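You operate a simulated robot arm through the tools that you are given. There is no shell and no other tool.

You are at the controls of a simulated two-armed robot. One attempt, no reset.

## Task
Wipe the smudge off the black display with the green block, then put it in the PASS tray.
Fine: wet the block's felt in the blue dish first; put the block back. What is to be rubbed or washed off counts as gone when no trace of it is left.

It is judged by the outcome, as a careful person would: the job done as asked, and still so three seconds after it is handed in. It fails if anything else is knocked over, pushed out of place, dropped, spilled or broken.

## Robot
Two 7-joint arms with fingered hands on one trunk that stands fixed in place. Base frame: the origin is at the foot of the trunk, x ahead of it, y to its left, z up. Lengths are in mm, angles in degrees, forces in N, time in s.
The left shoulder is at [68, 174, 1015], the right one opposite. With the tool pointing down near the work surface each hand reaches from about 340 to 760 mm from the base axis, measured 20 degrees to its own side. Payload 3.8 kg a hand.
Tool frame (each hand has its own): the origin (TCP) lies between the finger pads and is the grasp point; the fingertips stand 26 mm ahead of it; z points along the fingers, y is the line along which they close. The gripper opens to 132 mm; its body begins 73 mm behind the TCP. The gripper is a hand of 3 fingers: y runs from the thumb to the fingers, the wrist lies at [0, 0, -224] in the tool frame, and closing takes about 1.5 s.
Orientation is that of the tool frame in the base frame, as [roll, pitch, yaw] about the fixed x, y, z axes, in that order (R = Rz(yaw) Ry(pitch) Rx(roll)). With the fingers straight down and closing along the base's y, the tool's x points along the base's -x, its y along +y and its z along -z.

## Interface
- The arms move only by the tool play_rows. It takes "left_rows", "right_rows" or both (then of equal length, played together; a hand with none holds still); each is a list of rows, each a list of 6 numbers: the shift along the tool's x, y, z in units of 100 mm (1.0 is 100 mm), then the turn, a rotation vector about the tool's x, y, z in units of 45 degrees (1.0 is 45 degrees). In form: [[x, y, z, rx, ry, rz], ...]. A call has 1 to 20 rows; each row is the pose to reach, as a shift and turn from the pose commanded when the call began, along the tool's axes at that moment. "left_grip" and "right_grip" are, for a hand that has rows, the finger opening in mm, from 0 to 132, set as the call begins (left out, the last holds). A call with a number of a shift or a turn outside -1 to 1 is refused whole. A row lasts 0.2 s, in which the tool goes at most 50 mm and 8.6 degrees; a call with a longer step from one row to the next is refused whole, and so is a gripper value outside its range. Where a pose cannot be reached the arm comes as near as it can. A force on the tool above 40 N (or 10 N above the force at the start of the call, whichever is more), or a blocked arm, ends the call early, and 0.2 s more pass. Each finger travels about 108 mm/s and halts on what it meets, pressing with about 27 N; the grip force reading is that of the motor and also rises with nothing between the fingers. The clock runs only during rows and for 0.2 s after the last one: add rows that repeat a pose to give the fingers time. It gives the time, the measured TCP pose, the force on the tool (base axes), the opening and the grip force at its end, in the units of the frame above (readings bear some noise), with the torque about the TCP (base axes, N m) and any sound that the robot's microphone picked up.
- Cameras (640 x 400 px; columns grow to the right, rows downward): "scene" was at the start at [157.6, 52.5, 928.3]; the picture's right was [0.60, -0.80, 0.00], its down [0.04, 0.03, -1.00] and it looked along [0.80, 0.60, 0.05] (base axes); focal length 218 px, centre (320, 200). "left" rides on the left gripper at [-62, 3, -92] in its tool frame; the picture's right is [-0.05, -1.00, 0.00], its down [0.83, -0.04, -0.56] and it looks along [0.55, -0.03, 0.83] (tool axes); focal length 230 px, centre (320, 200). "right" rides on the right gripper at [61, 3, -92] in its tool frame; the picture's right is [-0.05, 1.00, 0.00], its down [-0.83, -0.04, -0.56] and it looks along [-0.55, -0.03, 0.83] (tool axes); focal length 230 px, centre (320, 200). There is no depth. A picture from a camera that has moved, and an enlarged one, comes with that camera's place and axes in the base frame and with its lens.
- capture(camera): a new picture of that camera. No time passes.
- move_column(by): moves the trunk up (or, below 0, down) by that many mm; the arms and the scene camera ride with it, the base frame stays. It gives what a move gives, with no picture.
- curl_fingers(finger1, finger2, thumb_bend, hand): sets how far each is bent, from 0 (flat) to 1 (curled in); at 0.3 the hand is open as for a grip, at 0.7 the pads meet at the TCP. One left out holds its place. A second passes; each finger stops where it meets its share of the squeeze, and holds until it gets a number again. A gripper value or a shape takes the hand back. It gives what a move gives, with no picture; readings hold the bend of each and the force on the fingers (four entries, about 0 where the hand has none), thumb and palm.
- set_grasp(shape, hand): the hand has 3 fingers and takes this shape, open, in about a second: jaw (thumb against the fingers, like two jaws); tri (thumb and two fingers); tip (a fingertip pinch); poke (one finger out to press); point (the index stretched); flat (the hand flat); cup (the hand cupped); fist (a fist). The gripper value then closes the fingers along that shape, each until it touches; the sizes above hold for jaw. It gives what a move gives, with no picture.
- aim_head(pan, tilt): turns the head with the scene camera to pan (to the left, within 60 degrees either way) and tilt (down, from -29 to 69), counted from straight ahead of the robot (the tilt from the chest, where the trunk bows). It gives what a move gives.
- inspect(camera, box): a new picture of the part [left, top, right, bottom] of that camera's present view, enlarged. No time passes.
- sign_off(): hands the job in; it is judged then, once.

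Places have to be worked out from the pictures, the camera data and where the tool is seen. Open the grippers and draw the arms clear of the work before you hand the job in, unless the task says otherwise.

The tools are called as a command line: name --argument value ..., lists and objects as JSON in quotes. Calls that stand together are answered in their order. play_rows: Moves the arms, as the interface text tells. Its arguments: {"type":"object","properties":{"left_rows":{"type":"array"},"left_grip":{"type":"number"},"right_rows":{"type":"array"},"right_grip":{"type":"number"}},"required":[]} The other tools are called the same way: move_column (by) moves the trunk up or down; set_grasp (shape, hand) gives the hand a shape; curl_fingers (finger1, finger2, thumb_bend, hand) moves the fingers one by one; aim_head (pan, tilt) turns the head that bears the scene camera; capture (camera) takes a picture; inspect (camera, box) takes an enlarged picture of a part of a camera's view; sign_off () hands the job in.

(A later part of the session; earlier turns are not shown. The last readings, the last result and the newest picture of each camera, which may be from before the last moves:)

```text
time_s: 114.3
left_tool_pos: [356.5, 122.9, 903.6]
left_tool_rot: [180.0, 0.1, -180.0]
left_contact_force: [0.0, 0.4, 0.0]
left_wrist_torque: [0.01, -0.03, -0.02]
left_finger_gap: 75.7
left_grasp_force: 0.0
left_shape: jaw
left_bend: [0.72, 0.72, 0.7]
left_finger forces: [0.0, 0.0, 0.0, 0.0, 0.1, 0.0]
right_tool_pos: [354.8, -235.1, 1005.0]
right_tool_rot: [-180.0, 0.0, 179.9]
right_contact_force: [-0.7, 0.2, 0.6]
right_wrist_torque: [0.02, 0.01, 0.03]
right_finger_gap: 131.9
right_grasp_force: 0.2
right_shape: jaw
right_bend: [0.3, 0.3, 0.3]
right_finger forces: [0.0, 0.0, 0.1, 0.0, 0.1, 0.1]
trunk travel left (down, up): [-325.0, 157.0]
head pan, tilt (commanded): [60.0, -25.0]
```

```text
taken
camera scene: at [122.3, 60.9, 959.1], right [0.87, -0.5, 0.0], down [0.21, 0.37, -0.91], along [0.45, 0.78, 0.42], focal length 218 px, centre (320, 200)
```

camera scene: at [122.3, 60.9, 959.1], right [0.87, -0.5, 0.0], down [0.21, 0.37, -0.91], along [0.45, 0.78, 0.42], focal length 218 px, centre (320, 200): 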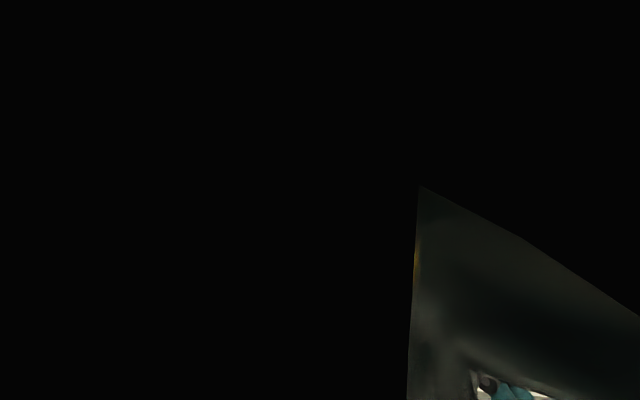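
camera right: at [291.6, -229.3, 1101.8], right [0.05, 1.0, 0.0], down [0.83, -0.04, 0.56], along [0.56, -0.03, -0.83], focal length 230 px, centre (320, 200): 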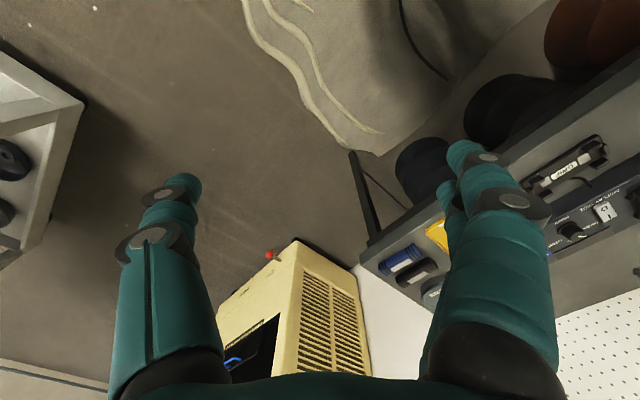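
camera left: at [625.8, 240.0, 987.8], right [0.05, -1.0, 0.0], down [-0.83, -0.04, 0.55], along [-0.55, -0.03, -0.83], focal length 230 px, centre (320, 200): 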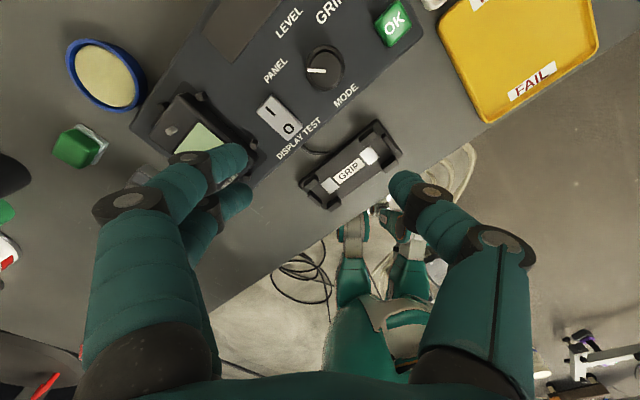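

The head view is blocked there. I test forward motion along this inner line (y≈121) at this height.

play_rows --left_rows '[[-0.25, 0, 0, 0, 0, 0], [-0.5, 0, 0, 0, 0, 0], [-0.75, 0, 0, 0, 0, 0], [-1.0, 0, 0, 0, 0, 0]]'

play_rows --left_rows '[[-0.25, 0, 0, 0, 0, 0], [-0.5, 0, 0, 0, 0, 0], [-0.75, 0, 0, 0, 0, 0], [-1.0, 0, 0, 0, 0, 0]]'

aim_head --pan 35 --tilt -10

capture --camera "scene"

```text
time_s: 115.3
left_tool_pos: [423.8, 137.0, 903.5]
left_tool_rot: [-179.9, 0.0, -180.0]
left_contact_force: [-0.4, 0.3, -0.3]
left_wrist_torque: [0.01, -0.01, 0.02]
left_finger_gap: 75.7
left_grasp_force: 0.1
left_shape: jaw
left_bend: [0.72, 0.72, 0.7]
left_finger forces: [0.1, 0.0, 0.0, 0.0, 0.0, 0.1]
left hand out of reach, approached as far as the arm can: row 2, 3, 4
right_tool_pos: [353.4, -235.4, 1004.0]
right_tool_rot: [-180.0, 0.1, -179.9]
right_contact_force: [-0.9, 0.4, -0.3]
right_wrist_torque: [-0.04, -0.01, 0.02]
right_finger_gap: 131.9
right_grasp_force: 0.1
right_shape: jaw
right_bend: [0.3, 0.3, 0.3]
right_finger forces: [0.0, 0.1, 0.0, 0.1, 0.0, 0.1]
trunk travel left (down, up): [-325.0, 157.0]
head pan, tilt (commanded): [60.0, -25.0]
```

```text
time_s: 116.3
left_tool_pos: [471.3, 161.3, 899.0]
left_tool_rot: [179.9, 0.0, -179.9]
left_contact_force: [0.9, -0.7, 0.0]
left_wrist_torque: [0.0, 0.04, -0.02]
left_finger_gap: 75.8
left_grasp_force: 0.1
left_shape: jaw
left_bend: [0.72, 0.72, 0.7]
left_finger forces: [0.0, 0.1, 0.0, 0.0, 0.0, 0.0]
left hand out of reach, approached as far as the arm can: row 1, 2, 3, 4
right_tool_pos: [354.6, -234.0, 1005.3]
right_tool_rot: [-179.9, 0.1, 179.9]
right_contact_force: [-0.1, -0.1, 0.6]
right_wrist_torque: [0.04, 0.0, -0.03]
right_finger_gap: 132.2
right_grasp_force: 0.0
right_shape: jaw
right_bend: [0.3, 0.3, 0.3]
right_finger forces: [0.1, 0.0, 0.1, 0.1, 0.1, 0.0]
trunk travel left (down, up): [-325.0, 157.0]
head pan, tilt (commanded): [60.0, -25.0]
```

```text
time_s: 117.2
left_tool_pos: [471.8, 163.2, 897.3]
left_tool_rot: [180.0, 0.1, -179.9]
left_contact_force: [-0.1, 0.3, -0.9]
left_wrist_torque: [0.01, -0.04, 0.0]
left_finger_gap: 75.7
left_grasp_force: 0.1
left_shape: jaw
left_bend: [0.72, 0.72, 0.7]
left_finger forces: [0.0, 0.1, 0.0, 0.0, 0.1, 0.0]
right_tool_pos: [355.0, -234.8, 1003.9]
right_tool_rot: [-180.0, 0.2, -180.0]
right_contact_force: [0.7, 0.1, 1.0]
right_wrist_torque: [0.02, 0.0, -0.01]
right_finger_gap: 132.1
right_grasp_force: 0.0
right_shape: jaw
right_bend: [0.3, 0.3, 0.3]
right_finger forces: [0.0, 0.1, 0.1, 0.1, 0.0, 0.1]
trunk travel left (down, up): [-325.0, 157.0]
head pan, tilt (commanded): [35.0, -10.0]
```

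```text
taken
camera scene: at [155.8, 47.8, 938.7], right [0.57, -0.82, 0.0], down [0.14, 0.1, -0.98], along [0.81, 0.57, 0.17], focal length 218 px, centre (320, 200)
```

scene: 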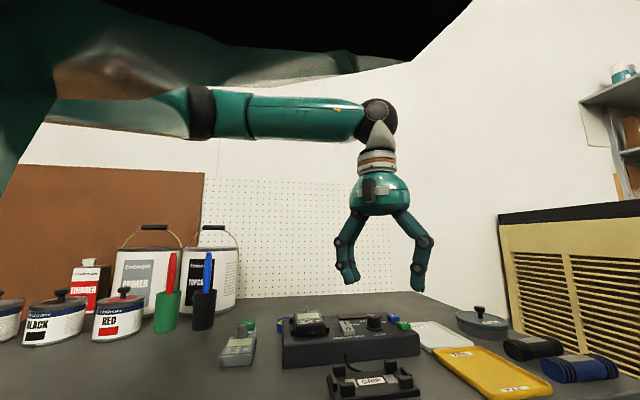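

The elbow really is pinned there for a straight-down hand. Tilting the hand forward about the wrist, keeping the wrist where it is, should gain reach, so I test a 24° tilt here in free space.

play_rows --left_rows '[[-0.234, 0, -0.012, 0, -0.133, 0], [-0.466, 0, -0.049, 0, -0.267, 0], [-0.692, 0, -0.11, 0, -0.4, 0], [-0.911, 0, -0.194, 0, -0.533, 0]]'

capture --camera "scene"

```text
time_s: 118.2
left_tool_pos: [560.4, 160.5, 913.7]
left_tool_rot: [-180.0, 24.1, -180.0]
left_contact_force: [0.7, 0.4, -0.2]
left_wrist_torque: [-0.01, 0.01, 0.0]
left_finger_gap: 75.6
left_grasp_force: 0.0
left_shape: jaw
left_bend: [0.72, 0.72, 0.7]
left_finger forces: [0.0, 0.0, 0.0, 0.0, 0.0, 0.1]
right_tool_pos: [354.1, -234.0, 1004.7]
right_tool_rot: [-180.0, 0.1, 179.9]
right_contact_force: [0.0, 0.2, -0.5]
right_wrist_torque: [-0.01, -0.01, -0.03]
right_finger_gap: 131.8
right_grasp_force: 0.0
right_shape: jaw
right_bend: [0.3, 0.3, 0.3]
right_finger forces: [0.1, 0.0, 0.0, 0.1, 0.0, 0.0]
trunk travel left (down, up): [-325.0, 157.0]
head pan, tilt (commanded): [35.0, -10.0]
```

```text
taken
camera scene: at [155.9, 47.8, 938.6], right [0.57, -0.82, 0.0], down [0.14, 0.1, -0.98], along [0.81, 0.56, 0.17], focal length 218 px, centre (320, 200)
```

scene: 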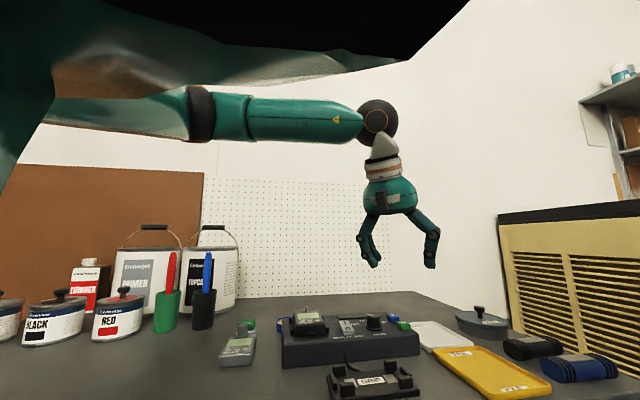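

The tilt works. I now try moving forward at this tilt.

play_rows --left_rows '[[-0.18, 0, 0.08, 0, 0, 0], [-0.365, 0, 0.163, 0, 0, 0], [-0.55, 0, 0.245, 0, 0, 0], [-0.731, 0, 0.325, 0, 0, 0]]'

```text
time_s: 119.2
left_tool_pos: [602.4, 192.5, 895.7]
left_tool_rot: [-179.8, 24.0, -180.0]
left_contact_force: [0.9, -0.2, 0.1]
left_wrist_torque: [0.0, 0.01, 0.03]
left_finger_gap: 76.1
left_grasp_force: 0.2
left_shape: jaw
left_bend: [0.72, 0.72, 0.7]
left_finger forces: [0.1, 0.1, 0.0, 0.0, 0.0, 0.1]
left hand out of reach, approached as far as the arm can: row 1, 2, 3, 4
right_tool_pos: [355.8, -234.1, 1004.5]
right_tool_rot: [-180.0, 0.0, -180.0]
right_contact_force: [1.0, -0.5, 0.0]
right_wrist_torque: [0.0, -0.01, 0.02]
right_finger_gap: 132.0
right_grasp_force: 0.0
right_shape: jaw
right_bend: [0.3, 0.3, 0.3]
right_finger forces: [0.1, 0.0, 0.1, 0.0, 0.0, 0.0]
trunk travel left (down, up): [-325.0, 157.0]
head pan, tilt (commanded): [35.0, -10.0]
```

Tilting works, but the wrist's own region is still bounded the same way. The numbers point to a forearm-roll limit in this elbow-up posture, so I will try to flip the wrist into the other branch (hand pointed along the forearm, rolled over, then bent down again) in free space. First I go to a comfortable spot, upright.

play_rows --left_rows '[[0.15, 0.13, -0.07, 0, 0.133, 0], [0.3, 0.27, -0.13, 0, 0.267, 0], [0.45, 0.4, -0.2, 0, 0.4, 0], [0.6, 0.54, -0.27, 0, 0.533, 0]]'

play_rows --left_rows '[[0.2, 0.15, -0.1, 0, 0, 0], [0.4, 0.3, -0.2, 0, 0, 0], [0.6, 0.45, -0.3, 0, 0, 0], [0.66, 0.54, -0.4, 0, 0, 0]]'

capture --camera "scene"

```text
time_s: 120.2
left_tool_pos: [539.3, 247.0, 897.9]
left_tool_rot: [-180.0, -0.1, 180.0]
left_contact_force: [0.1, -0.4, -0.2]
left_wrist_torque: [0.05, 0.0, -0.03]
left_finger_gap: 75.8
left_grasp_force: 0.0
left_shape: jaw
left_bend: [0.72, 0.72, 0.7]
left_finger forces: [0.0, 0.1, 0.0, 0.0, 0.1, 0.0]
right_tool_pos: [354.0, -233.6, 1004.8]
right_tool_rot: [-179.9, 0.2, -180.0]
right_contact_force: [-0.3, -0.3, 0.7]
right_wrist_torque: [0.0, 0.01, -0.01]
right_finger_gap: 131.6
right_grasp_force: 0.1
right_shape: jaw
right_bend: [0.3, 0.3, 0.3]
right_finger forces: [0.0, 0.0, 0.0, 0.0, 0.0, 0.0]
trunk travel left (down, up): [-325.0, 157.0]
head pan, tilt (commanded): [35.0, -10.0]
```

```text
time_s: 121.2
left_tool_pos: [470.8, 299.5, 936.7]
left_tool_rot: [-179.9, 0.1, 180.0]
left_contact_force: [0.4, 0.5, -0.6]
left_wrist_torque: [0.01, 0.02, 0.0]
left_finger_gap: 76.2
left_grasp_force: 0.1
left_shape: jaw
left_bend: [0.72, 0.72, 0.7]
left_finger forces: [0.0, 0.1, 0.0, 0.0, 0.0, 0.0]
right_tool_pos: [354.7, -233.7, 1005.4]
right_tool_rot: [180.0, 0.0, -179.9]
right_contact_force: [0.1, -0.4, 0.5]
right_wrist_torque: [0.0, -0.01, 0.01]
right_finger_gap: 131.9
right_grasp_force: 0.1
right_shape: jaw
right_bend: [0.3, 0.3, 0.3]
right_finger forces: [0.1, 0.1, 0.1, 0.1, 0.0, 0.0]
trunk travel left (down, up): [-325.0, 157.0]
head pan, tilt (commanded): [35.0, -10.0]
```

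```text
taken
camera scene: at [155.8, 47.7, 938.7], right [0.57, -0.82, 0.0], down [0.14, 0.1, -0.98], along [0.81, 0.56, 0.17], focal length 218 px, centre (320, 200)
```

scene: 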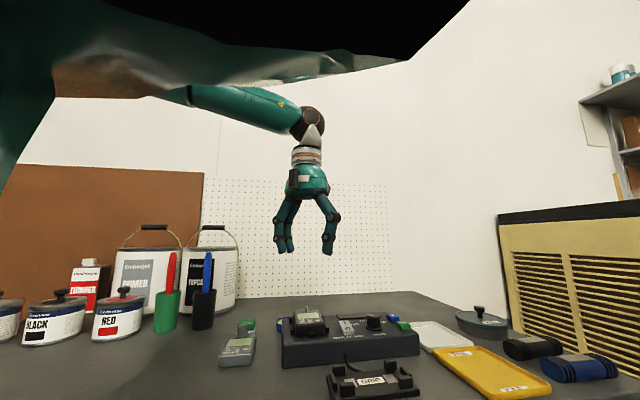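

The elbow is at about (203, 415, 1152), so the forearm points about 23° to the right and level. I start the flip in free space by tilting the hand up along the forearm about the wrist, 28° at a time.

play_rows --left_rows '[[-0.251, -0.108, -0.017, 0.061, -0.143, 0], [-0.498, -0.213, -0.066, 0.123, -0.286, 0], [-0.738, -0.316, -0.149, 0.184, -0.429, 0], [-0.967, -0.414, -0.262, 0.245, -0.572, 0]]'

play_rows --left_rows '[[-0.251, -0.108, -0.017, 0.061, -0.143, 0], [-0.498, -0.213, -0.066, 0.123, -0.286, 0], [-0.738, -0.316, -0.149, 0.184, -0.429, 0], [-0.967, -0.414, -0.262, 0.245, -0.572, 0]]'

play_rows --left_rows '[[-0.251, -0.108, -0.017, 0.061, -0.143, 0], [-0.498, -0.213, -0.066, 0.123, -0.286, 0]]'

capture --camera "scene"

```text
time_s: 122.2
left_tool_pos: [567.4, 263.8, 962.7]
left_tool_rot: [-168.1, 25.7, -177.3]
left_contact_force: [-0.6, 0.7, 0.1]
left_wrist_torque: [-0.01, 0.03, 0.0]
left_finger_gap: 76.0
left_grasp_force: 0.1
left_shape: jaw
left_bend: [0.72, 0.72, 0.7]
left_finger forces: [0.1, 0.1, 0.0, 0.0, 0.0, 0.0]
right_tool_pos: [355.7, -235.0, 1005.6]
right_tool_rot: [-180.0, 0.1, -180.0]
right_contact_force: [0.5, -0.6, -0.3]
right_wrist_torque: [-0.01, -0.01, 0.02]
right_finger_gap: 132.0
right_grasp_force: 0.0
right_shape: jaw
right_bend: [0.3, 0.3, 0.3]
right_finger forces: [0.1, 0.0, 0.0, 0.0, 0.0, 0.0]
trunk travel left (down, up): [-325.0, 157.0]
head pan, tilt (commanded): [35.0, -10.0]
```

```text
time_s: 123.2
left_tool_pos: [640.5, 229.9, 1036.0]
left_tool_rot: [-149.5, 49.7, -165.7]
left_contact_force: [-0.2, -0.4, 0.1]
left_wrist_torque: [0.02, 0.02, 0.0]
left_finger_gap: 76.1
left_grasp_force: 0.1
left_shape: jaw
left_bend: [0.72, 0.72, 0.7]
left_finger forces: [0.0, 0.0, 0.0, 0.0, 0.1, 0.0]
right_tool_pos: [355.4, -234.6, 1005.0]
right_tool_rot: [180.0, 0.1, 180.0]
right_contact_force: [0.3, 0.4, 0.5]
right_wrist_torque: [0.02, -0.01, 0.0]
right_finger_gap: 131.8
right_grasp_force: 0.0
right_shape: jaw
right_bend: [0.3, 0.3, 0.3]
right_finger forces: [0.1, 0.0, 0.1, 0.0, 0.0, 0.1]
trunk travel left (down, up): [-325.0, 157.0]
head pan, tilt (commanded): [35.0, -10.0]
```

```text
time_s: 123.8
left_tool_pos: [665.3, 222.5, 1081.6]
left_tool_rot: [-132.5, 59.5, -151.4]
left_contact_force: [0.3, 0.3, -0.4]
left_wrist_torque: [-0.02, 0.02, -0.04]
left_finger_gap: 75.9
left_grasp_force: 0.0
left_shape: jaw
left_bend: [0.72, 0.72, 0.7]
left_finger forces: [0.1, 0.0, 0.0, 0.0, 0.0, 0.1]
right_tool_pos: [354.6, -232.9, 1005.8]
right_tool_rot: [-179.9, 0.1, 180.0]
right_contact_force: [0.1, -0.7, -0.7]
right_wrist_torque: [0.01, 0.02, -0.02]
right_finger_gap: 132.1
right_grasp_force: 0.0
right_shape: jaw
right_bend: [0.3, 0.3, 0.3]
right_finger forces: [0.0, 0.0, 0.0, 0.0, 0.0, 0.0]
trunk travel left (down, up): [-325.0, 157.0]
head pan, tilt (commanded): [35.0, -10.0]
```

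```text
taken
camera scene: at [156.2, 49.3, 938.5], right [0.57, -0.82, 0.0], down [0.14, 0.1, -0.99], along [0.81, 0.57, 0.17], focal length 218 px, centre (320, 200)
```

scene: 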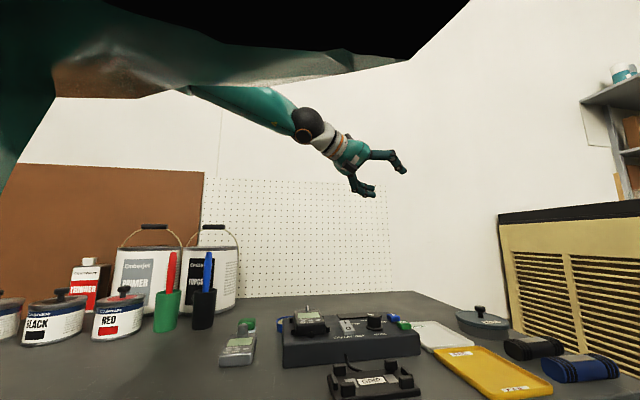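

The hand now lies nearly along the forearm. I roll it about the forearm axis, 40° at a time, watching for limits.

play_rows --left_rows '[[0.036, -0.101, -0.003, 0.056, 0.024, -0.167], [0.058, -0.205, -0.01, 0.112, 0.048, -0.334], [0.066, -0.311, -0.022, 0.167, 0.072, -0.501], [0.06, -0.416, -0.039, 0.223, 0.096, -0.668], [0.04, -0.519, -0.061, 0.279, 0.12, -0.836]]'

play_rows --left_rows '[[0.036, -0.101, -0.003, 0.056, 0.024, -0.167], [0.058, -0.205, -0.01, 0.112, 0.048, -0.334], [0.066, -0.311, -0.022, 0.167, 0.072, -0.501], [0.06, -0.416, -0.039, 0.223, 0.096, -0.668], [0.04, -0.519, -0.061, 0.279, 0.12, -0.836]]'

capture --camera "scene"

```text
time_s: 125.0
left_tool_pos: [645.6, 172.5, 1103.1]
left_tool_rot: [-106.7, 24.0, -133.4]
left_contact_force: [0.5, -0.2, 0.1]
left_wrist_torque: [0.01, -0.05, -0.01]
left_finger_gap: 75.9
left_grasp_force: 0.1
left_shape: jaw
left_bend: [0.72, 0.72, 0.7]
left_finger forces: [0.0, 0.1, 0.0, 0.1, 0.0, 0.0]
right_tool_pos: [354.1, -234.6, 1004.7]
right_tool_rot: [180.0, 0.0, -180.0]
right_contact_force: [0.2, 0.0, -0.1]
right_wrist_torque: [-0.02, -0.04, 0.0]
right_finger_gap: 132.0
right_grasp_force: 0.1
right_shape: jaw
right_bend: [0.3, 0.3, 0.3]
right_finger forces: [0.1, 0.1, 0.0, 0.1, 0.0, 0.0]
trunk travel left (down, up): [-325.0, 157.0]
head pan, tilt (commanded): [35.0, -10.0]
```

```text
time_s: 126.2
left_tool_pos: [634.9, 148.8, 1148.3]
left_tool_rot: [-93.6, -13.9, -132.1]
left_contact_force: [0.4, 0.1, -0.5]
left_wrist_torque: [0.02, -0.01, 0.0]
left_finger_gap: 76.1
left_grasp_force: 0.0
left_shape: jaw
left_bend: [0.72, 0.72, 0.7]
left_finger forces: [0.1, 0.1, 0.1, 0.0, 0.1, 0.0]
right_tool_pos: [354.6, -234.4, 1004.5]
right_tool_rot: [180.0, 0.2, -180.0]
right_contact_force: [-0.1, -0.3, 0.0]
right_wrist_torque: [-0.03, 0.0, -0.03]
right_finger_gap: 131.7
right_grasp_force: 0.0
right_shape: jaw
right_bend: [0.3, 0.3, 0.3]
right_finger forces: [0.1, 0.0, 0.0, 0.0, 0.1, 0.0]
trunk travel left (down, up): [-325.0, 157.0]
head pan, tilt (commanded): [35.0, -10.0]
```

```text
taken
camera scene: at [155.9, 47.8, 938.7], right [0.57, -0.82, 0.0], down [0.14, 0.1, -0.98], along [0.81, 0.56, 0.17], focal length 218 px, centre (320, 200)
```

scene: 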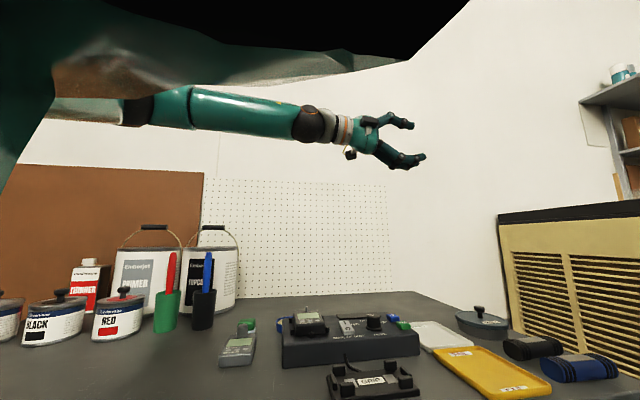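

The roll proceeds freely, and the elbow has come down. I roll two more steps.

play_rows --left_rows '[[0.036, -0.101, -0.003, 0.056, 0.024, -0.167], [0.058, -0.205, -0.01, 0.112, 0.048, -0.334], [0.066, -0.311, -0.022, 0.167, 0.072, -0.501], [0.06, -0.416, -0.039, 0.223, 0.096, -0.668], [0.04, -0.519, -0.061, 0.279, 0.12, -0.836]]'

play_rows --left_rows '[[0.036, -0.101, -0.003, 0.056, 0.024, -0.167], [0.058, -0.205, -0.01, 0.112, 0.048, -0.334], [0.066, -0.311, -0.022, 0.167, 0.072, -0.501], [0.06, -0.416, -0.039, 0.223, 0.096, -0.668], [0.04, -0.519, -0.061, 0.279, 0.12, -0.836]]'

capture --camera "scene"

```text
time_s: 127.4
left_tool_pos: [640.9, 158.3, 1200.0]
left_tool_rot: [-74.2, -50.8, -143.0]
left_contact_force: [-0.7, -0.9, 0.3]
left_wrist_torque: [0.0, -0.03, 0.02]
left_finger_gap: 76.0
left_grasp_force: 0.1
left_shape: jaw
left_bend: [0.72, 0.72, 0.7]
left_finger forces: [0.0, 0.1, 0.0, 0.1, 0.0, 0.0]
right_tool_pos: [353.5, -235.0, 1004.5]
right_tool_rot: [-180.0, 0.1, 179.9]
right_contact_force: [-0.2, 0.3, -0.2]
right_wrist_torque: [-0.02, -0.01, -0.02]
right_finger_gap: 132.1
right_grasp_force: 0.1
right_shape: jaw
right_bend: [0.3, 0.3, 0.3]
right_finger forces: [0.0, 0.0, 0.0, 0.1, 0.1, 0.0]
trunk travel left (down, up): [-325.0, 157.0]
head pan, tilt (commanded): [35.0, -10.0]
```

```text
time_s: 128.6
left_tool_pos: [654.0, 195.0, 1234.2]
left_tool_rot: [6.6, -71.0, 142.8]
left_contact_force: [0.2, -0.5, 0.4]
left_wrist_torque: [-0.01, 0.01, -0.02]
left_finger_gap: 76.2
left_grasp_force: 0.1
left_shape: jaw
left_bend: [0.72, 0.72, 0.7]
left_finger forces: [0.1, 0.0, 0.0, 0.0, 0.0, 0.0]
right_tool_pos: [353.6, -234.3, 1005.1]
right_tool_rot: [180.0, 0.0, -180.0]
right_contact_force: [0.5, 0.7, 0.2]
right_wrist_torque: [0.0, -0.01, 0.02]
right_finger_gap: 132.1
right_grasp_force: 0.1
right_shape: jaw
right_bend: [0.3, 0.3, 0.3]
right_finger forces: [0.0, 0.1, 0.0, 0.1, 0.0, 0.0]
trunk travel left (down, up): [-325.0, 157.0]
head pan, tilt (commanded): [35.0, -10.0]
```

```text
taken
camera scene: at [155.8, 47.7, 938.7], right [0.57, -0.82, 0.0], down [0.14, 0.1, -0.98], along [0.81, 0.56, 0.17], focal length 218 px, centre (320, 200)
```

scene: 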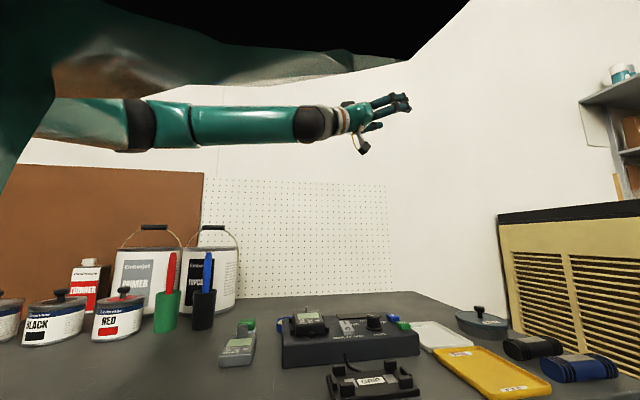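

The elbow is now level and the hand points slightly up. I bend it down through the straight position into the other branch, again in 28° steps.

play_rows --left_rows '[[-0.251, -0.108, -0.017, 0.061, -0.143, 0], [-0.498, -0.213, -0.066, 0.123, -0.286, 0], [-0.738, -0.316, -0.149, 0.184, -0.429, 0], [-0.967, -0.414, -0.262, 0.245, -0.572, 0]]'

play_rows --left_rows '[[-0.251, -0.108, -0.017, 0.061, -0.143, 0], [-0.498, -0.213, -0.066, 0.123, -0.286, 0], [-0.738, -0.316, -0.149, 0.184, -0.429, 0], [-0.967, -0.414, -0.262, 0.245, -0.572, 0]]'

capture --camera "scene"

```text
time_s: 129.6
left_tool_pos: [679.5, 224.1, 1133.3]
left_tool_rot: [158.1, -81.7, 1.6]
left_contact_force: [-1.0, 1.1, -0.3]
left_wrist_torque: [-0.01, -0.01, -0.01]
left_finger_gap: 76.0
left_grasp_force: 0.0
left_shape: jaw
left_bend: [0.72, 0.72, 0.7]
left_finger forces: [0.0, 0.0, 0.0, 0.0, 0.0, 0.0]
right_tool_pos: [355.1, -234.9, 1005.1]
right_tool_rot: [179.9, 0.1, -180.0]
right_contact_force: [-0.2, 0.1, 0.3]
right_wrist_torque: [0.01, 0.03, 0.04]
right_finger_gap: 132.0
right_grasp_force: 0.0
right_shape: jaw
right_bend: [0.3, 0.3, 0.3]
right_finger forces: [0.0, 0.0, 0.1, 0.0, 0.0, 0.1]
trunk travel left (down, up): [-325.0, 157.0]
head pan, tilt (commanded): [35.0, -10.0]
```

```text
time_s: 130.6
left_tool_pos: [653.9, 270.0, 1039.7]
left_tool_rot: [-178.5, -56.2, -11.1]
left_contact_force: [-0.4, 0.8, 0.0]
left_wrist_torque: [0.03, -0.04, -0.03]
left_finger_gap: 75.9
left_grasp_force: 0.1
left_shape: jaw
left_bend: [0.72, 0.72, 0.7]
left_finger forces: [0.0, 0.0, 0.0, 0.0, 0.1, 0.0]
right_tool_pos: [354.3, -235.1, 1003.7]
right_tool_rot: [-180.0, 0.0, 179.9]
right_contact_force: [-0.1, -0.3, 0.3]
right_wrist_torque: [0.02, -0.03, -0.02]
right_finger_gap: 131.9
right_grasp_force: 0.1
right_shape: jaw
right_bend: [0.3, 0.3, 0.3]
right_finger forces: [0.0, 0.0, 0.1, 0.0, 0.1, 0.0]
trunk travel left (down, up): [-325.0, 157.0]
head pan, tilt (commanded): [35.0, -10.0]
```

```text
taken
camera scene: at [155.9, 47.7, 938.7], right [0.57, -0.82, 0.0], down [0.14, 0.1, -0.98], along [0.81, 0.56, 0.17], focal length 218 px, centre (320, 200)
```

scene: 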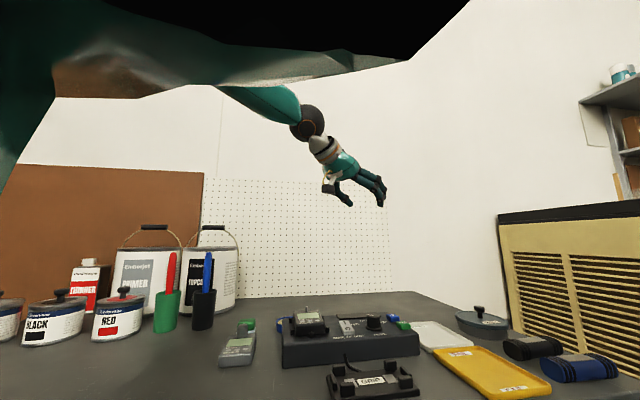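

The elbow rises as the hand bends down, but it stays within reach so far. I continue to fully down and look at the result.

play_rows --left_rows '[[-0.251, -0.108, -0.017, 0.061, -0.143, 0], [-0.498, -0.213, -0.066, 0.123, -0.286, 0], [-0.738, -0.316, -0.149, 0.184, -0.429, 0], [-0.967, -0.414, -0.262, 0.245, -0.572, 0]]'

play_rows --left_rows '[[-0.251, -0.108, -0.017, 0.061, -0.143, 0], [-0.498, -0.213, -0.066, 0.123, -0.286, 0], [-0.738, -0.316, -0.149, 0.184, -0.429, 0]]'

capture --camera "scene"

```text
time_s: 131.6
left_tool_pos: [588.8, 325.4, 971.9]
left_tool_rot: [-169.8, -30.7, -7.5]
left_contact_force: [-0.9, -0.7, 0.4]
left_wrist_torque: [-0.01, 0.01, -0.03]
left_finger_gap: 76.1
left_grasp_force: 0.1
left_shape: jaw
left_bend: [0.72, 0.72, 0.7]
left_finger forces: [0.0, 0.0, 0.1, 0.1, 0.0, 0.1]
right_tool_pos: [354.7, -234.1, 1004.2]
right_tool_rot: [179.9, 0.1, 180.0]
right_contact_force: [-0.3, 0.2, 0.0]
right_wrist_torque: [0.01, 0.0, 0.03]
right_finger_gap: 132.0
right_grasp_force: 0.1
right_shape: jaw
right_bend: [0.3, 0.3, 0.3]
right_finger forces: [0.1, 0.0, 0.0, 0.1, 0.0, 0.0]
trunk travel left (down, up): [-325.0, 157.0]
head pan, tilt (commanded): [35.0, -10.0]
```

```text
time_s: 132.4
left_tool_pos: [517.9, 360.8, 950.9]
left_tool_rot: [-163.3, -12.0, -2.8]
left_contact_force: [0.3, -0.2, -0.5]
left_wrist_torque: [0.0, -0.02, 0.01]
left_finger_gap: 76.1
left_grasp_force: 0.0
left_shape: jaw
left_bend: [0.72, 0.72, 0.7]
left_finger forces: [0.1, 0.0, 0.0, 0.0, 0.0, 0.0]
right_tool_pos: [354.7, -234.4, 1003.9]
right_tool_rot: [180.0, 0.1, -180.0]
right_contact_force: [-1.1, 0.6, 0.2]
right_wrist_torque: [0.01, 0.0, 0.02]
right_finger_gap: 131.9
right_grasp_force: 0.2
right_shape: jaw
right_bend: [0.3, 0.3, 0.3]
right_finger forces: [0.0, 0.0, 0.1, 0.0, 0.0, 0.0]
trunk travel left (down, up): [-325.0, 157.0]
head pan, tilt (commanded): [35.0, -10.0]
```

```text
taken
camera scene: at [155.8, 47.8, 938.7], right [0.57, -0.82, 0.0], down [0.14, 0.1, -0.98], along [0.81, 0.56, 0.17], focal length 218 px, centre (320, 200)
```

scene: 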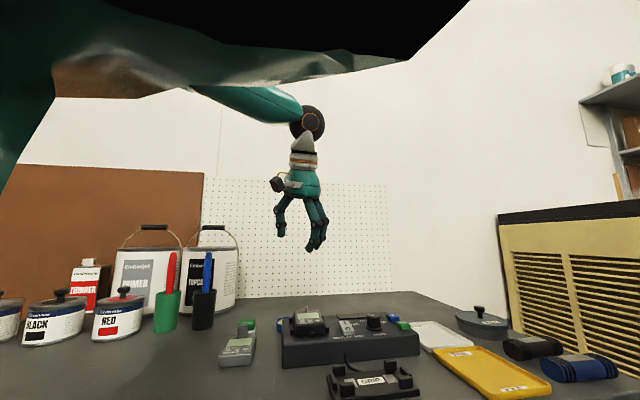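

The hand is down again, turned half round, at (518, 361). I straighten it to exactly down and test the forward-inward reach from this branch.

play_rows --left_rows '[[0, 0, 0, -0.121, -0.091, -0.008], [0, 0, 0, -0.242, -0.183, -0.015], [0, 0, 0, -0.363, -0.274, -0.023]]'

play_rows --left_rows '[[0.1, 0.2, 0.1, 0, 0, 0], [0.2, 0.4, 0.2, 0, 0, 0], [0.3, 0.6, 0.3, 0, 0, 0], [0.4, 0.8, 0.4, 0, 0, 0], [0.5, 1.0, 0.4, 0, 0, 0]]'

play_rows --left_rows '[[0.2, 0.1, 0, 0, 0, 0], [0.4, 0.2, 0, 0, 0, 0], [0.6, 0.3, 0, 0, 0, 0], [0.8, 0.4, 0, 0, 0, 0], [1.0, 0.5, 0, 0, 0, 0]]'

capture --camera "scene"

```text
time_s: 133.2
left_tool_pos: [518.3, 362.9, 950.9]
left_tool_rot: [179.8, 0.1, 0.0]
left_contact_force: [0.4, -0.6, -0.4]
left_wrist_torque: [-0.01, -0.03, 0.0]
left_finger_gap: 76.0
left_grasp_force: 0.0
left_shape: jaw
left_bend: [0.72, 0.72, 0.7]
left_finger forces: [0.0, 0.1, 0.1, 0.0, 0.0, 0.0]
right_tool_pos: [354.1, -234.3, 1003.8]
right_tool_rot: [180.0, 0.1, 179.9]
right_contact_force: [-0.2, 0.4, -0.6]
right_wrist_torque: [0.0, -0.01, 0.02]
right_finger_gap: 131.9
right_grasp_force: 0.0
right_shape: jaw
right_bend: [0.3, 0.3, 0.3]
right_finger forces: [0.0, 0.0, 0.0, 0.0, 0.0, 0.1]
trunk travel left (down, up): [-325.0, 157.0]
head pan, tilt (commanded): [35.0, -10.0]
```

```text
time_s: 134.4
left_tool_pos: [570.3, 265.2, 909.2]
left_tool_rot: [-179.9, 0.1, 0.2]
left_contact_force: [0.2, -0.7, -0.6]
left_wrist_torque: [-0.04, -0.02, -0.01]
left_finger_gap: 75.9
left_grasp_force: 0.0
left_shape: jaw
left_bend: [0.72, 0.72, 0.7]
left_finger forces: [0.1, 0.0, 0.0, 0.0, 0.0, 0.1]
right_tool_pos: [355.0, -233.8, 1004.2]
right_tool_rot: [180.0, 0.0, -180.0]
right_contact_force: [0.2, 0.9, -0.5]
right_wrist_torque: [0.0, -0.02, -0.01]
right_finger_gap: 131.9
right_grasp_force: 0.0
right_shape: jaw
right_bend: [0.3, 0.3, 0.3]
right_finger forces: [0.0, 0.1, 0.1, 0.0, 0.0, 0.0]
trunk travel left (down, up): [-325.0, 157.0]
head pan, tilt (commanded): [35.0, -10.0]
```

```text
time_s: 135.6
left_tool_pos: [573.6, 267.1, 910.6]
left_tool_rot: [-179.9, 0.0, 0.2]
left_contact_force: [0.1, -0.2, -0.3]
left_wrist_torque: [0.02, 0.02, -0.01]
left_finger_gap: 75.9
left_grasp_force: 0.0
left_shape: jaw
left_bend: [0.72, 0.72, 0.7]
left_finger forces: [0.0, 0.1, 0.1, 0.0, 0.0, 0.1]
left hand out of reach, approached as far as the arm can: row 1, 2, 3, 4, 5
right_tool_pos: [354.4, -234.3, 1005.2]
right_tool_rot: [-180.0, 0.1, 180.0]
right_contact_force: [-0.1, -0.2, 0.3]
right_wrist_torque: [-0.03, 0.03, -0.02]
right_finger_gap: 131.8
right_grasp_force: 0.0
right_shape: jaw
right_bend: [0.3, 0.3, 0.3]
right_finger forces: [0.0, 0.1, 0.1, 0.1, 0.0, 0.0]
trunk travel left (down, up): [-325.0, 157.0]
head pan, tilt (commanded): [35.0, -10.0]
```

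```text
taken
camera scene: at [155.8, 47.7, 938.7], right [0.57, -0.82, 0.0], down [0.14, 0.1, -0.98], along [0.81, 0.56, 0.17], focal length 218 px, centre (320, 200)
```

scene: 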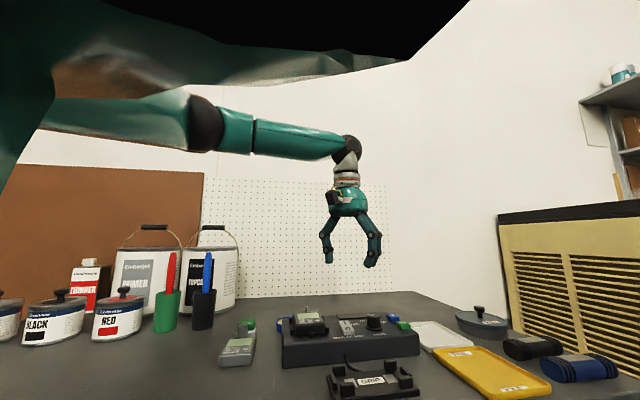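

The same boundary appears: the wrist can only lie on a circle around a fixed elbow point. I test whether the elbow can come inward at all when the hand points forward instead of down. First I back off, then tilt up.

play_rows --left_rows '[[-0.2, 0, -0.1, 0, 0, 0], [-0.4, 0, -0.2, 0, 0, 0], [-0.6, 0, -0.3, 0, 0, 0], [-0.8, 0, -0.4, 0, 0, 0]]'

play_rows --left_rows '[[0.273, 0, -0.017, 0, 0.156, 0], [0.542, 0, -0.067, 0, 0.311, 0], [0.803, 0, -0.149, 0, 0.467, 0], [1.0, 0, -0.236, 0, 0.589, 0]]'

play_rows --left_rows '[[0.273, 0, -0.017, 0, 0.156, 0], [0.542, 0, -0.067, 0, 0.311, 0], [0.803, 0, -0.149, 0, 0.467, 0], [1.0, 0, -0.236, 0, 0.589, 0]]'

play_rows --left_rows '[[0.273, 0, -0.017, 0, 0.156, 0], [0.542, 0, -0.067, 0, 0.311, 0], [0.803, 0, -0.149, 0, 0.467, 0], [1.0, 0, -0.236, 0, 0.589, 0]]'

capture --camera "scene"

```text
time_s: 136.6
left_tool_pos: [491.9, 266.9, 946.2]
left_tool_rot: [180.0, 0.0, 0.1]
left_contact_force: [0.3, -0.4, 0.2]
left_wrist_torque: [0.0, -0.03, 0.04]
left_finger_gap: 76.2
left_grasp_force: 0.1
left_shape: jaw
left_bend: [0.72, 0.72, 0.7]
left_finger forces: [0.0, 0.0, 0.1, 0.0, 0.1, 0.0]
right_tool_pos: [354.9, -233.5, 1004.2]
right_tool_rot: [-180.0, 0.1, -179.9]
right_contact_force: [0.5, -0.2, 0.3]
right_wrist_torque: [0.02, -0.03, 0.01]
right_finger_gap: 131.9
right_grasp_force: 0.0
right_shape: jaw
right_bend: [0.3, 0.3, 0.3]
right_finger forces: [0.1, 0.0, 0.1, 0.0, 0.0, 0.0]
trunk travel left (down, up): [-325.0, 157.0]
head pan, tilt (commanded): [35.0, -10.0]
```

```text
time_s: 137.6
left_tool_pos: [592.6, 268.4, 970.9]
left_tool_rot: [-179.8, -26.7, 0.0]
left_contact_force: [0.1, 0.1, -1.1]
left_wrist_torque: [0.02, 0.0, -0.03]
left_finger_gap: 76.3
left_grasp_force: 0.1
left_shape: jaw
left_bend: [0.72, 0.72, 0.7]
left_finger forces: [0.0, 0.1, 0.0, 0.0, 0.0, 0.0]
right_tool_pos: [354.5, -233.9, 1004.5]
right_tool_rot: [-180.0, 0.2, -179.9]
right_contact_force: [0.5, -0.3, -0.4]
right_wrist_torque: [-0.01, -0.02, -0.03]
right_finger_gap: 131.9
right_grasp_force: 0.1
right_shape: jaw
right_bend: [0.3, 0.3, 0.3]
right_finger forces: [0.0, 0.1, 0.0, 0.0, 0.0, 0.0]
trunk travel left (down, up): [-325.0, 157.0]
head pan, tilt (commanded): [35.0, -10.0]
```

```text
time_s: 138.6
left_tool_pos: [669.9, 268.6, 1035.4]
left_tool_rot: [179.8, -53.0, 0.1]
left_contact_force: [-0.3, 0.4, 0.5]
left_wrist_torque: [0.01, -0.02, 0.0]
left_finger_gap: 75.7
left_grasp_force: 0.1
left_shape: jaw
left_bend: [0.72, 0.72, 0.7]
left_finger forces: [0.0, 0.0, 0.0, 0.0, 0.0, 0.1]
right_tool_pos: [353.9, -233.5, 1005.6]
right_tool_rot: [-179.9, 0.1, -180.0]
right_contact_force: [-0.8, 0.2, -0.9]
right_wrist_torque: [-0.02, -0.01, -0.04]
right_finger_gap: 132.1
right_grasp_force: 0.0
right_shape: jaw
right_bend: [0.3, 0.3, 0.3]
right_finger forces: [0.0, 0.0, 0.0, 0.1, 0.0, 0.0]
trunk travel left (down, up): [-325.0, 157.0]
head pan, tilt (commanded): [35.0, -10.0]
```

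```text
time_s: 139.6
left_tool_pos: [713.1, 269.7, 1130.7]
left_tool_rot: [179.7, -79.6, 0.5]
left_contact_force: [0.1, -0.8, 0.2]
left_wrist_torque: [-0.02, -0.03, -0.04]
left_finger_gap: 75.9
left_grasp_force: 0.0
left_shape: jaw
left_bend: [0.72, 0.72, 0.7]
left_finger forces: [0.1, 0.1, 0.0, 0.1, 0.0, 0.0]
right_tool_pos: [354.7, -233.7, 1005.6]
right_tool_rot: [179.9, 0.0, -179.9]
right_contact_force: [0.2, -0.4, 0.3]
right_wrist_torque: [0.03, -0.01, -0.01]
right_finger_gap: 132.1
right_grasp_force: 0.0
right_shape: jaw
right_bend: [0.3, 0.3, 0.3]
right_finger forces: [0.0, 0.0, 0.0, 0.1, 0.1, 0.1]
trunk travel left (down, up): [-325.0, 157.0]
head pan, tilt (commanded): [35.0, -10.0]
```

```text
taken
camera scene: at [155.8, 47.8, 938.7], right [0.57, -0.82, 0.0], down [0.14, 0.1, -0.98], along [0.81, 0.56, 0.17], focal length 218 px, centre (320, 200)
```

scene: 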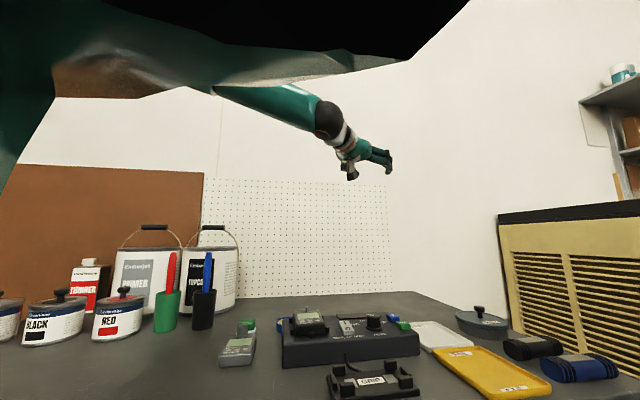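

The hand points forward and all is reachable so far. I push the wrist forward, inward and down to see if the elbow follows.

play_rows --left_rows '[[-0.16, 0.12, 0.23, 0, 0, 0], [-0.32, 0.25, 0.46, 0, 0, 0], [-0.48, 0.37, 0.7, 0, 0, 0], [-0.64, 0.5, 0.93, 0, 0, 0]]'

capture --camera "scene"

```text
time_s: 140.6
left_tool_pos: [771.2, 238.7, 1072.1]
left_tool_rot: [-179.5, -79.6, -0.4]
left_contact_force: [0.1, -0.8, 0.1]
left_wrist_torque: [0.0, -0.01, 0.02]
left_finger_gap: 75.5
left_grasp_force: 0.0
left_shape: jaw
left_bend: [0.72, 0.72, 0.7]
left_finger forces: [0.1, 0.0, 0.1, 0.0, 0.0, 0.1]
left hand out of reach, approached as far as the arm can: row 3, 4
right_tool_pos: [353.9, -234.3, 1006.0]
right_tool_rot: [-180.0, 0.1, -180.0]
right_contact_force: [-1.1, -0.3, 1.1]
right_wrist_torque: [0.06, -0.05, -0.01]
right_finger_gap: 131.7
right_grasp_force: 0.1
right_shape: jaw
right_bend: [0.3, 0.3, 0.3]
right_finger forces: [0.0, 0.0, 0.1, 0.0, 0.0, 0.0]
trunk travel left (down, up): [-325.0, 157.0]
head pan, tilt (commanded): [35.0, -10.0]
```

```text
taken
camera scene: at [155.3, 47.5, 938.8], right [0.57, -0.82, 0.0], down [0.14, 0.1, -0.98], along [0.81, 0.56, 0.17], focal length 218 px, centre (320, 200)
```

scene: 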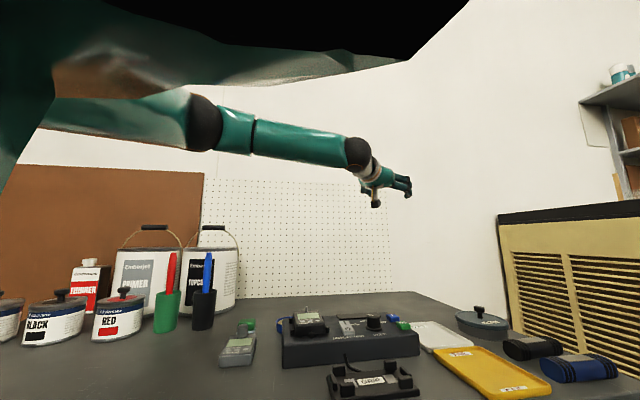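

The limit is the same even with the hand forward, so it is the shoulder with a raised elbow. I test a low wrist with the hand forward, in case the upper arm can swing in when the elbow is low.

play_rows --left_rows '[[-0.235, 0, -0.033, 0, 0, 0], [-0.47, 0, -0.066, 0, 0, 0], [-0.705, 0, -0.1, 0, 0, 0], [-0.939, 0, -0.133, 0, 0, 0]]'

play_rows --left_rows '[[-0.22, 0, 0.04, 0, 0, 0], [-0.44, 0, 0.08, 0, 0, 0], [-0.66, 0, 0.12, 0, 0, 0], [-0.885, 0, 0.162, 0, 0, 0]]'

capture --camera "scene"

```text
time_s: 141.6
left_tool_pos: [742.0, 234.1, 979.8]
left_tool_rot: [179.8, -79.5, 0.3]
left_contact_force: [-0.1, 0.2, 0.2]
left_wrist_torque: [0.0, 0.02, 0.03]
left_finger_gap: 76.1
left_grasp_force: 0.0
left_shape: jaw
left_bend: [0.72, 0.72, 0.7]
left_finger forces: [0.0, 0.0, 0.0, 0.1, 0.0, 0.1]
right_tool_pos: [354.6, -233.8, 1006.6]
right_tool_rot: [179.9, 0.1, -179.9]
right_contact_force: [-0.2, -0.6, 0.5]
right_wrist_torque: [-0.01, 0.03, 0.02]
right_finger_gap: 131.9
right_grasp_force: 0.1
right_shape: jaw
right_bend: [0.3, 0.3, 0.3]
right_finger forces: [0.0, 0.0, 0.0, 0.1, 0.0, 0.1]
trunk travel left (down, up): [-325.0, 157.0]
head pan, tilt (commanded): [35.0, -10.0]
```

```text
time_s: 142.6
left_tool_pos: [732.7, 242.1, 895.8]
left_tool_rot: [-179.9, -79.5, 0.0]
left_contact_force: [-0.3, -0.2, -1.2]
left_wrist_torque: [-0.04, 0.0, -0.01]
left_finger_gap: 75.9
left_grasp_force: 0.0
left_shape: jaw
left_bend: [0.72, 0.72, 0.7]
left_finger forces: [0.0, 0.0, 0.0, 0.1, 0.0, 0.1]
left hand out of reach, approached as far as the arm can: row 3, 4
right_tool_pos: [354.3, -234.3, 1004.1]
right_tool_rot: [-180.0, 0.1, 180.0]
right_contact_force: [-0.9, 0.1, 0.2]
right_wrist_torque: [0.02, 0.04, 0.0]
right_finger_gap: 131.9
right_grasp_force: 0.1
right_shape: jaw
right_bend: [0.3, 0.3, 0.3]
right_finger forces: [0.0, 0.0, 0.1, 0.0, 0.1, 0.0]
trunk travel left (down, up): [-325.0, 157.0]
head pan, tilt (commanded): [35.0, -10.0]
```

```text
taken
camera scene: at [155.9, 47.8, 938.7], right [0.57, -0.82, 0.0], down [0.14, 0.1, -0.98], along [0.81, 0.56, 0.17], focal length 218 px, centre (320, 200)
```

scene: 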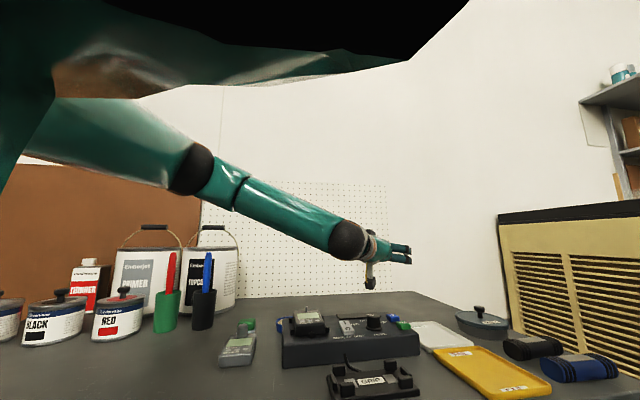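

The elbow stays pinned, so a straight-down hand cannot get to the PASS tray; a tilted hand can. Before planning that, I look closely at the PASS tray's walls and size.

aim_head --pan 12 --tilt 20

capture --camera "scene"

capture --camera "left"

```text
time_s: 143.5
left_tool_pos: [732.6, 243.1, 894.7]
left_tool_rot: [180.0, -79.5, 0.1]
left_contact_force: [0.0, 0.3, -0.7]
left_wrist_torque: [0.04, -0.01, 0.0]
left_finger_gap: 76.0
left_grasp_force: 0.1
left_shape: jaw
left_bend: [0.72, 0.72, 0.7]
left_finger forces: [0.1, 0.1, 0.0, 0.0, 0.1, 0.0]
right_tool_pos: [354.4, -235.0, 1004.9]
right_tool_rot: [180.0, 0.1, -180.0]
right_contact_force: [0.4, -0.7, -0.5]
right_wrist_torque: [0.0, -0.01, -0.01]
right_finger_gap: 131.9
right_grasp_force: 0.0
right_shape: jaw
right_bend: [0.3, 0.3, 0.3]
right_finger forces: [0.0, 0.0, 0.1, 0.0, 0.0, 0.1]
trunk travel left (down, up): [-325.0, 157.0]
head pan, tilt (commanded): [12.0, 20.0]
```

```text
taken
camera scene: at [177.8, 18.8, 891.2], right [0.21, -0.98, 0.0], down [-0.33, -0.07, -0.94], along [0.92, 0.2, -0.34], focal length 218 px, centre (320, 200)
```

scene: 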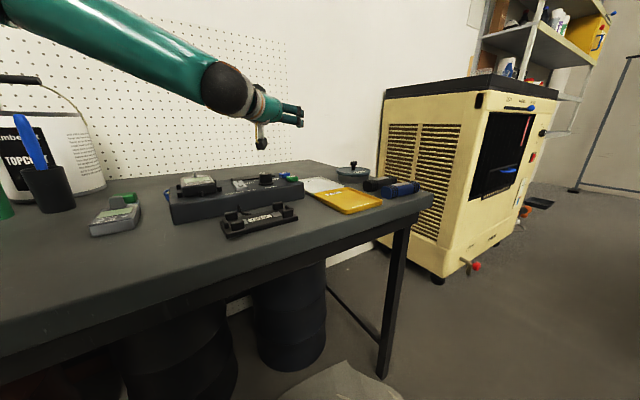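

```text
taken
camera left: at [630.7, 240.6, 852.6], right [-0.01, 1.0, -0.05], down [-0.39, 0.04, 0.92], along [0.92, 0.03, 0.39], focal length 230 px, centre (320, 200)
```

left: 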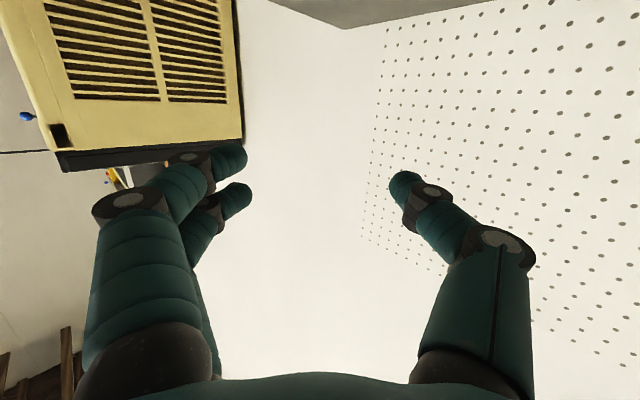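

inspect --camera "scene" --box '[270, 160, 390, 220]'

inspect --camera "scene" --box '[290, 168, 350, 204]'

```text
5.33 times, centred on (330, 190) of scene
camera zoom: at [177.8, 18.8, 891.2], right [0.21, -0.98, 0.0], down [-0.33, -0.07, -0.94], along [0.92, 0.2, -0.34], focal length 1161 px, centre (267, 253)
```

zoom: 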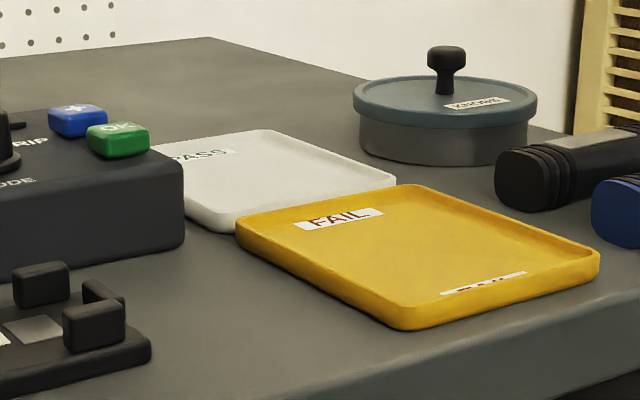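

```text
10.67 times, centred on (320, 186) of scene
camera zoom: at [177.8, 18.8, 891.2], right [0.21, -0.98, 0.0], down [-0.33, -0.07, -0.94], along [0.92, 0.2, -0.34], focal length 2322 px, centre (320, 349)
```

zoom: 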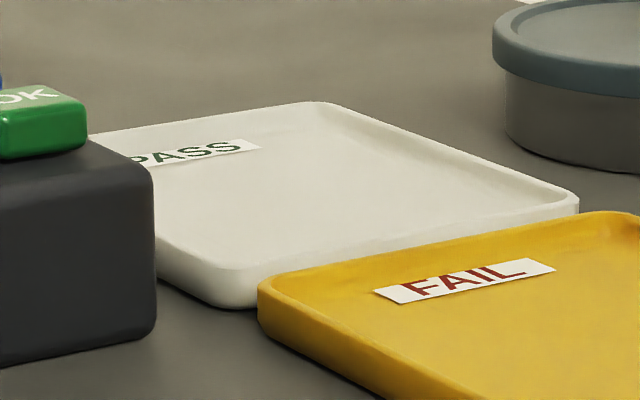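

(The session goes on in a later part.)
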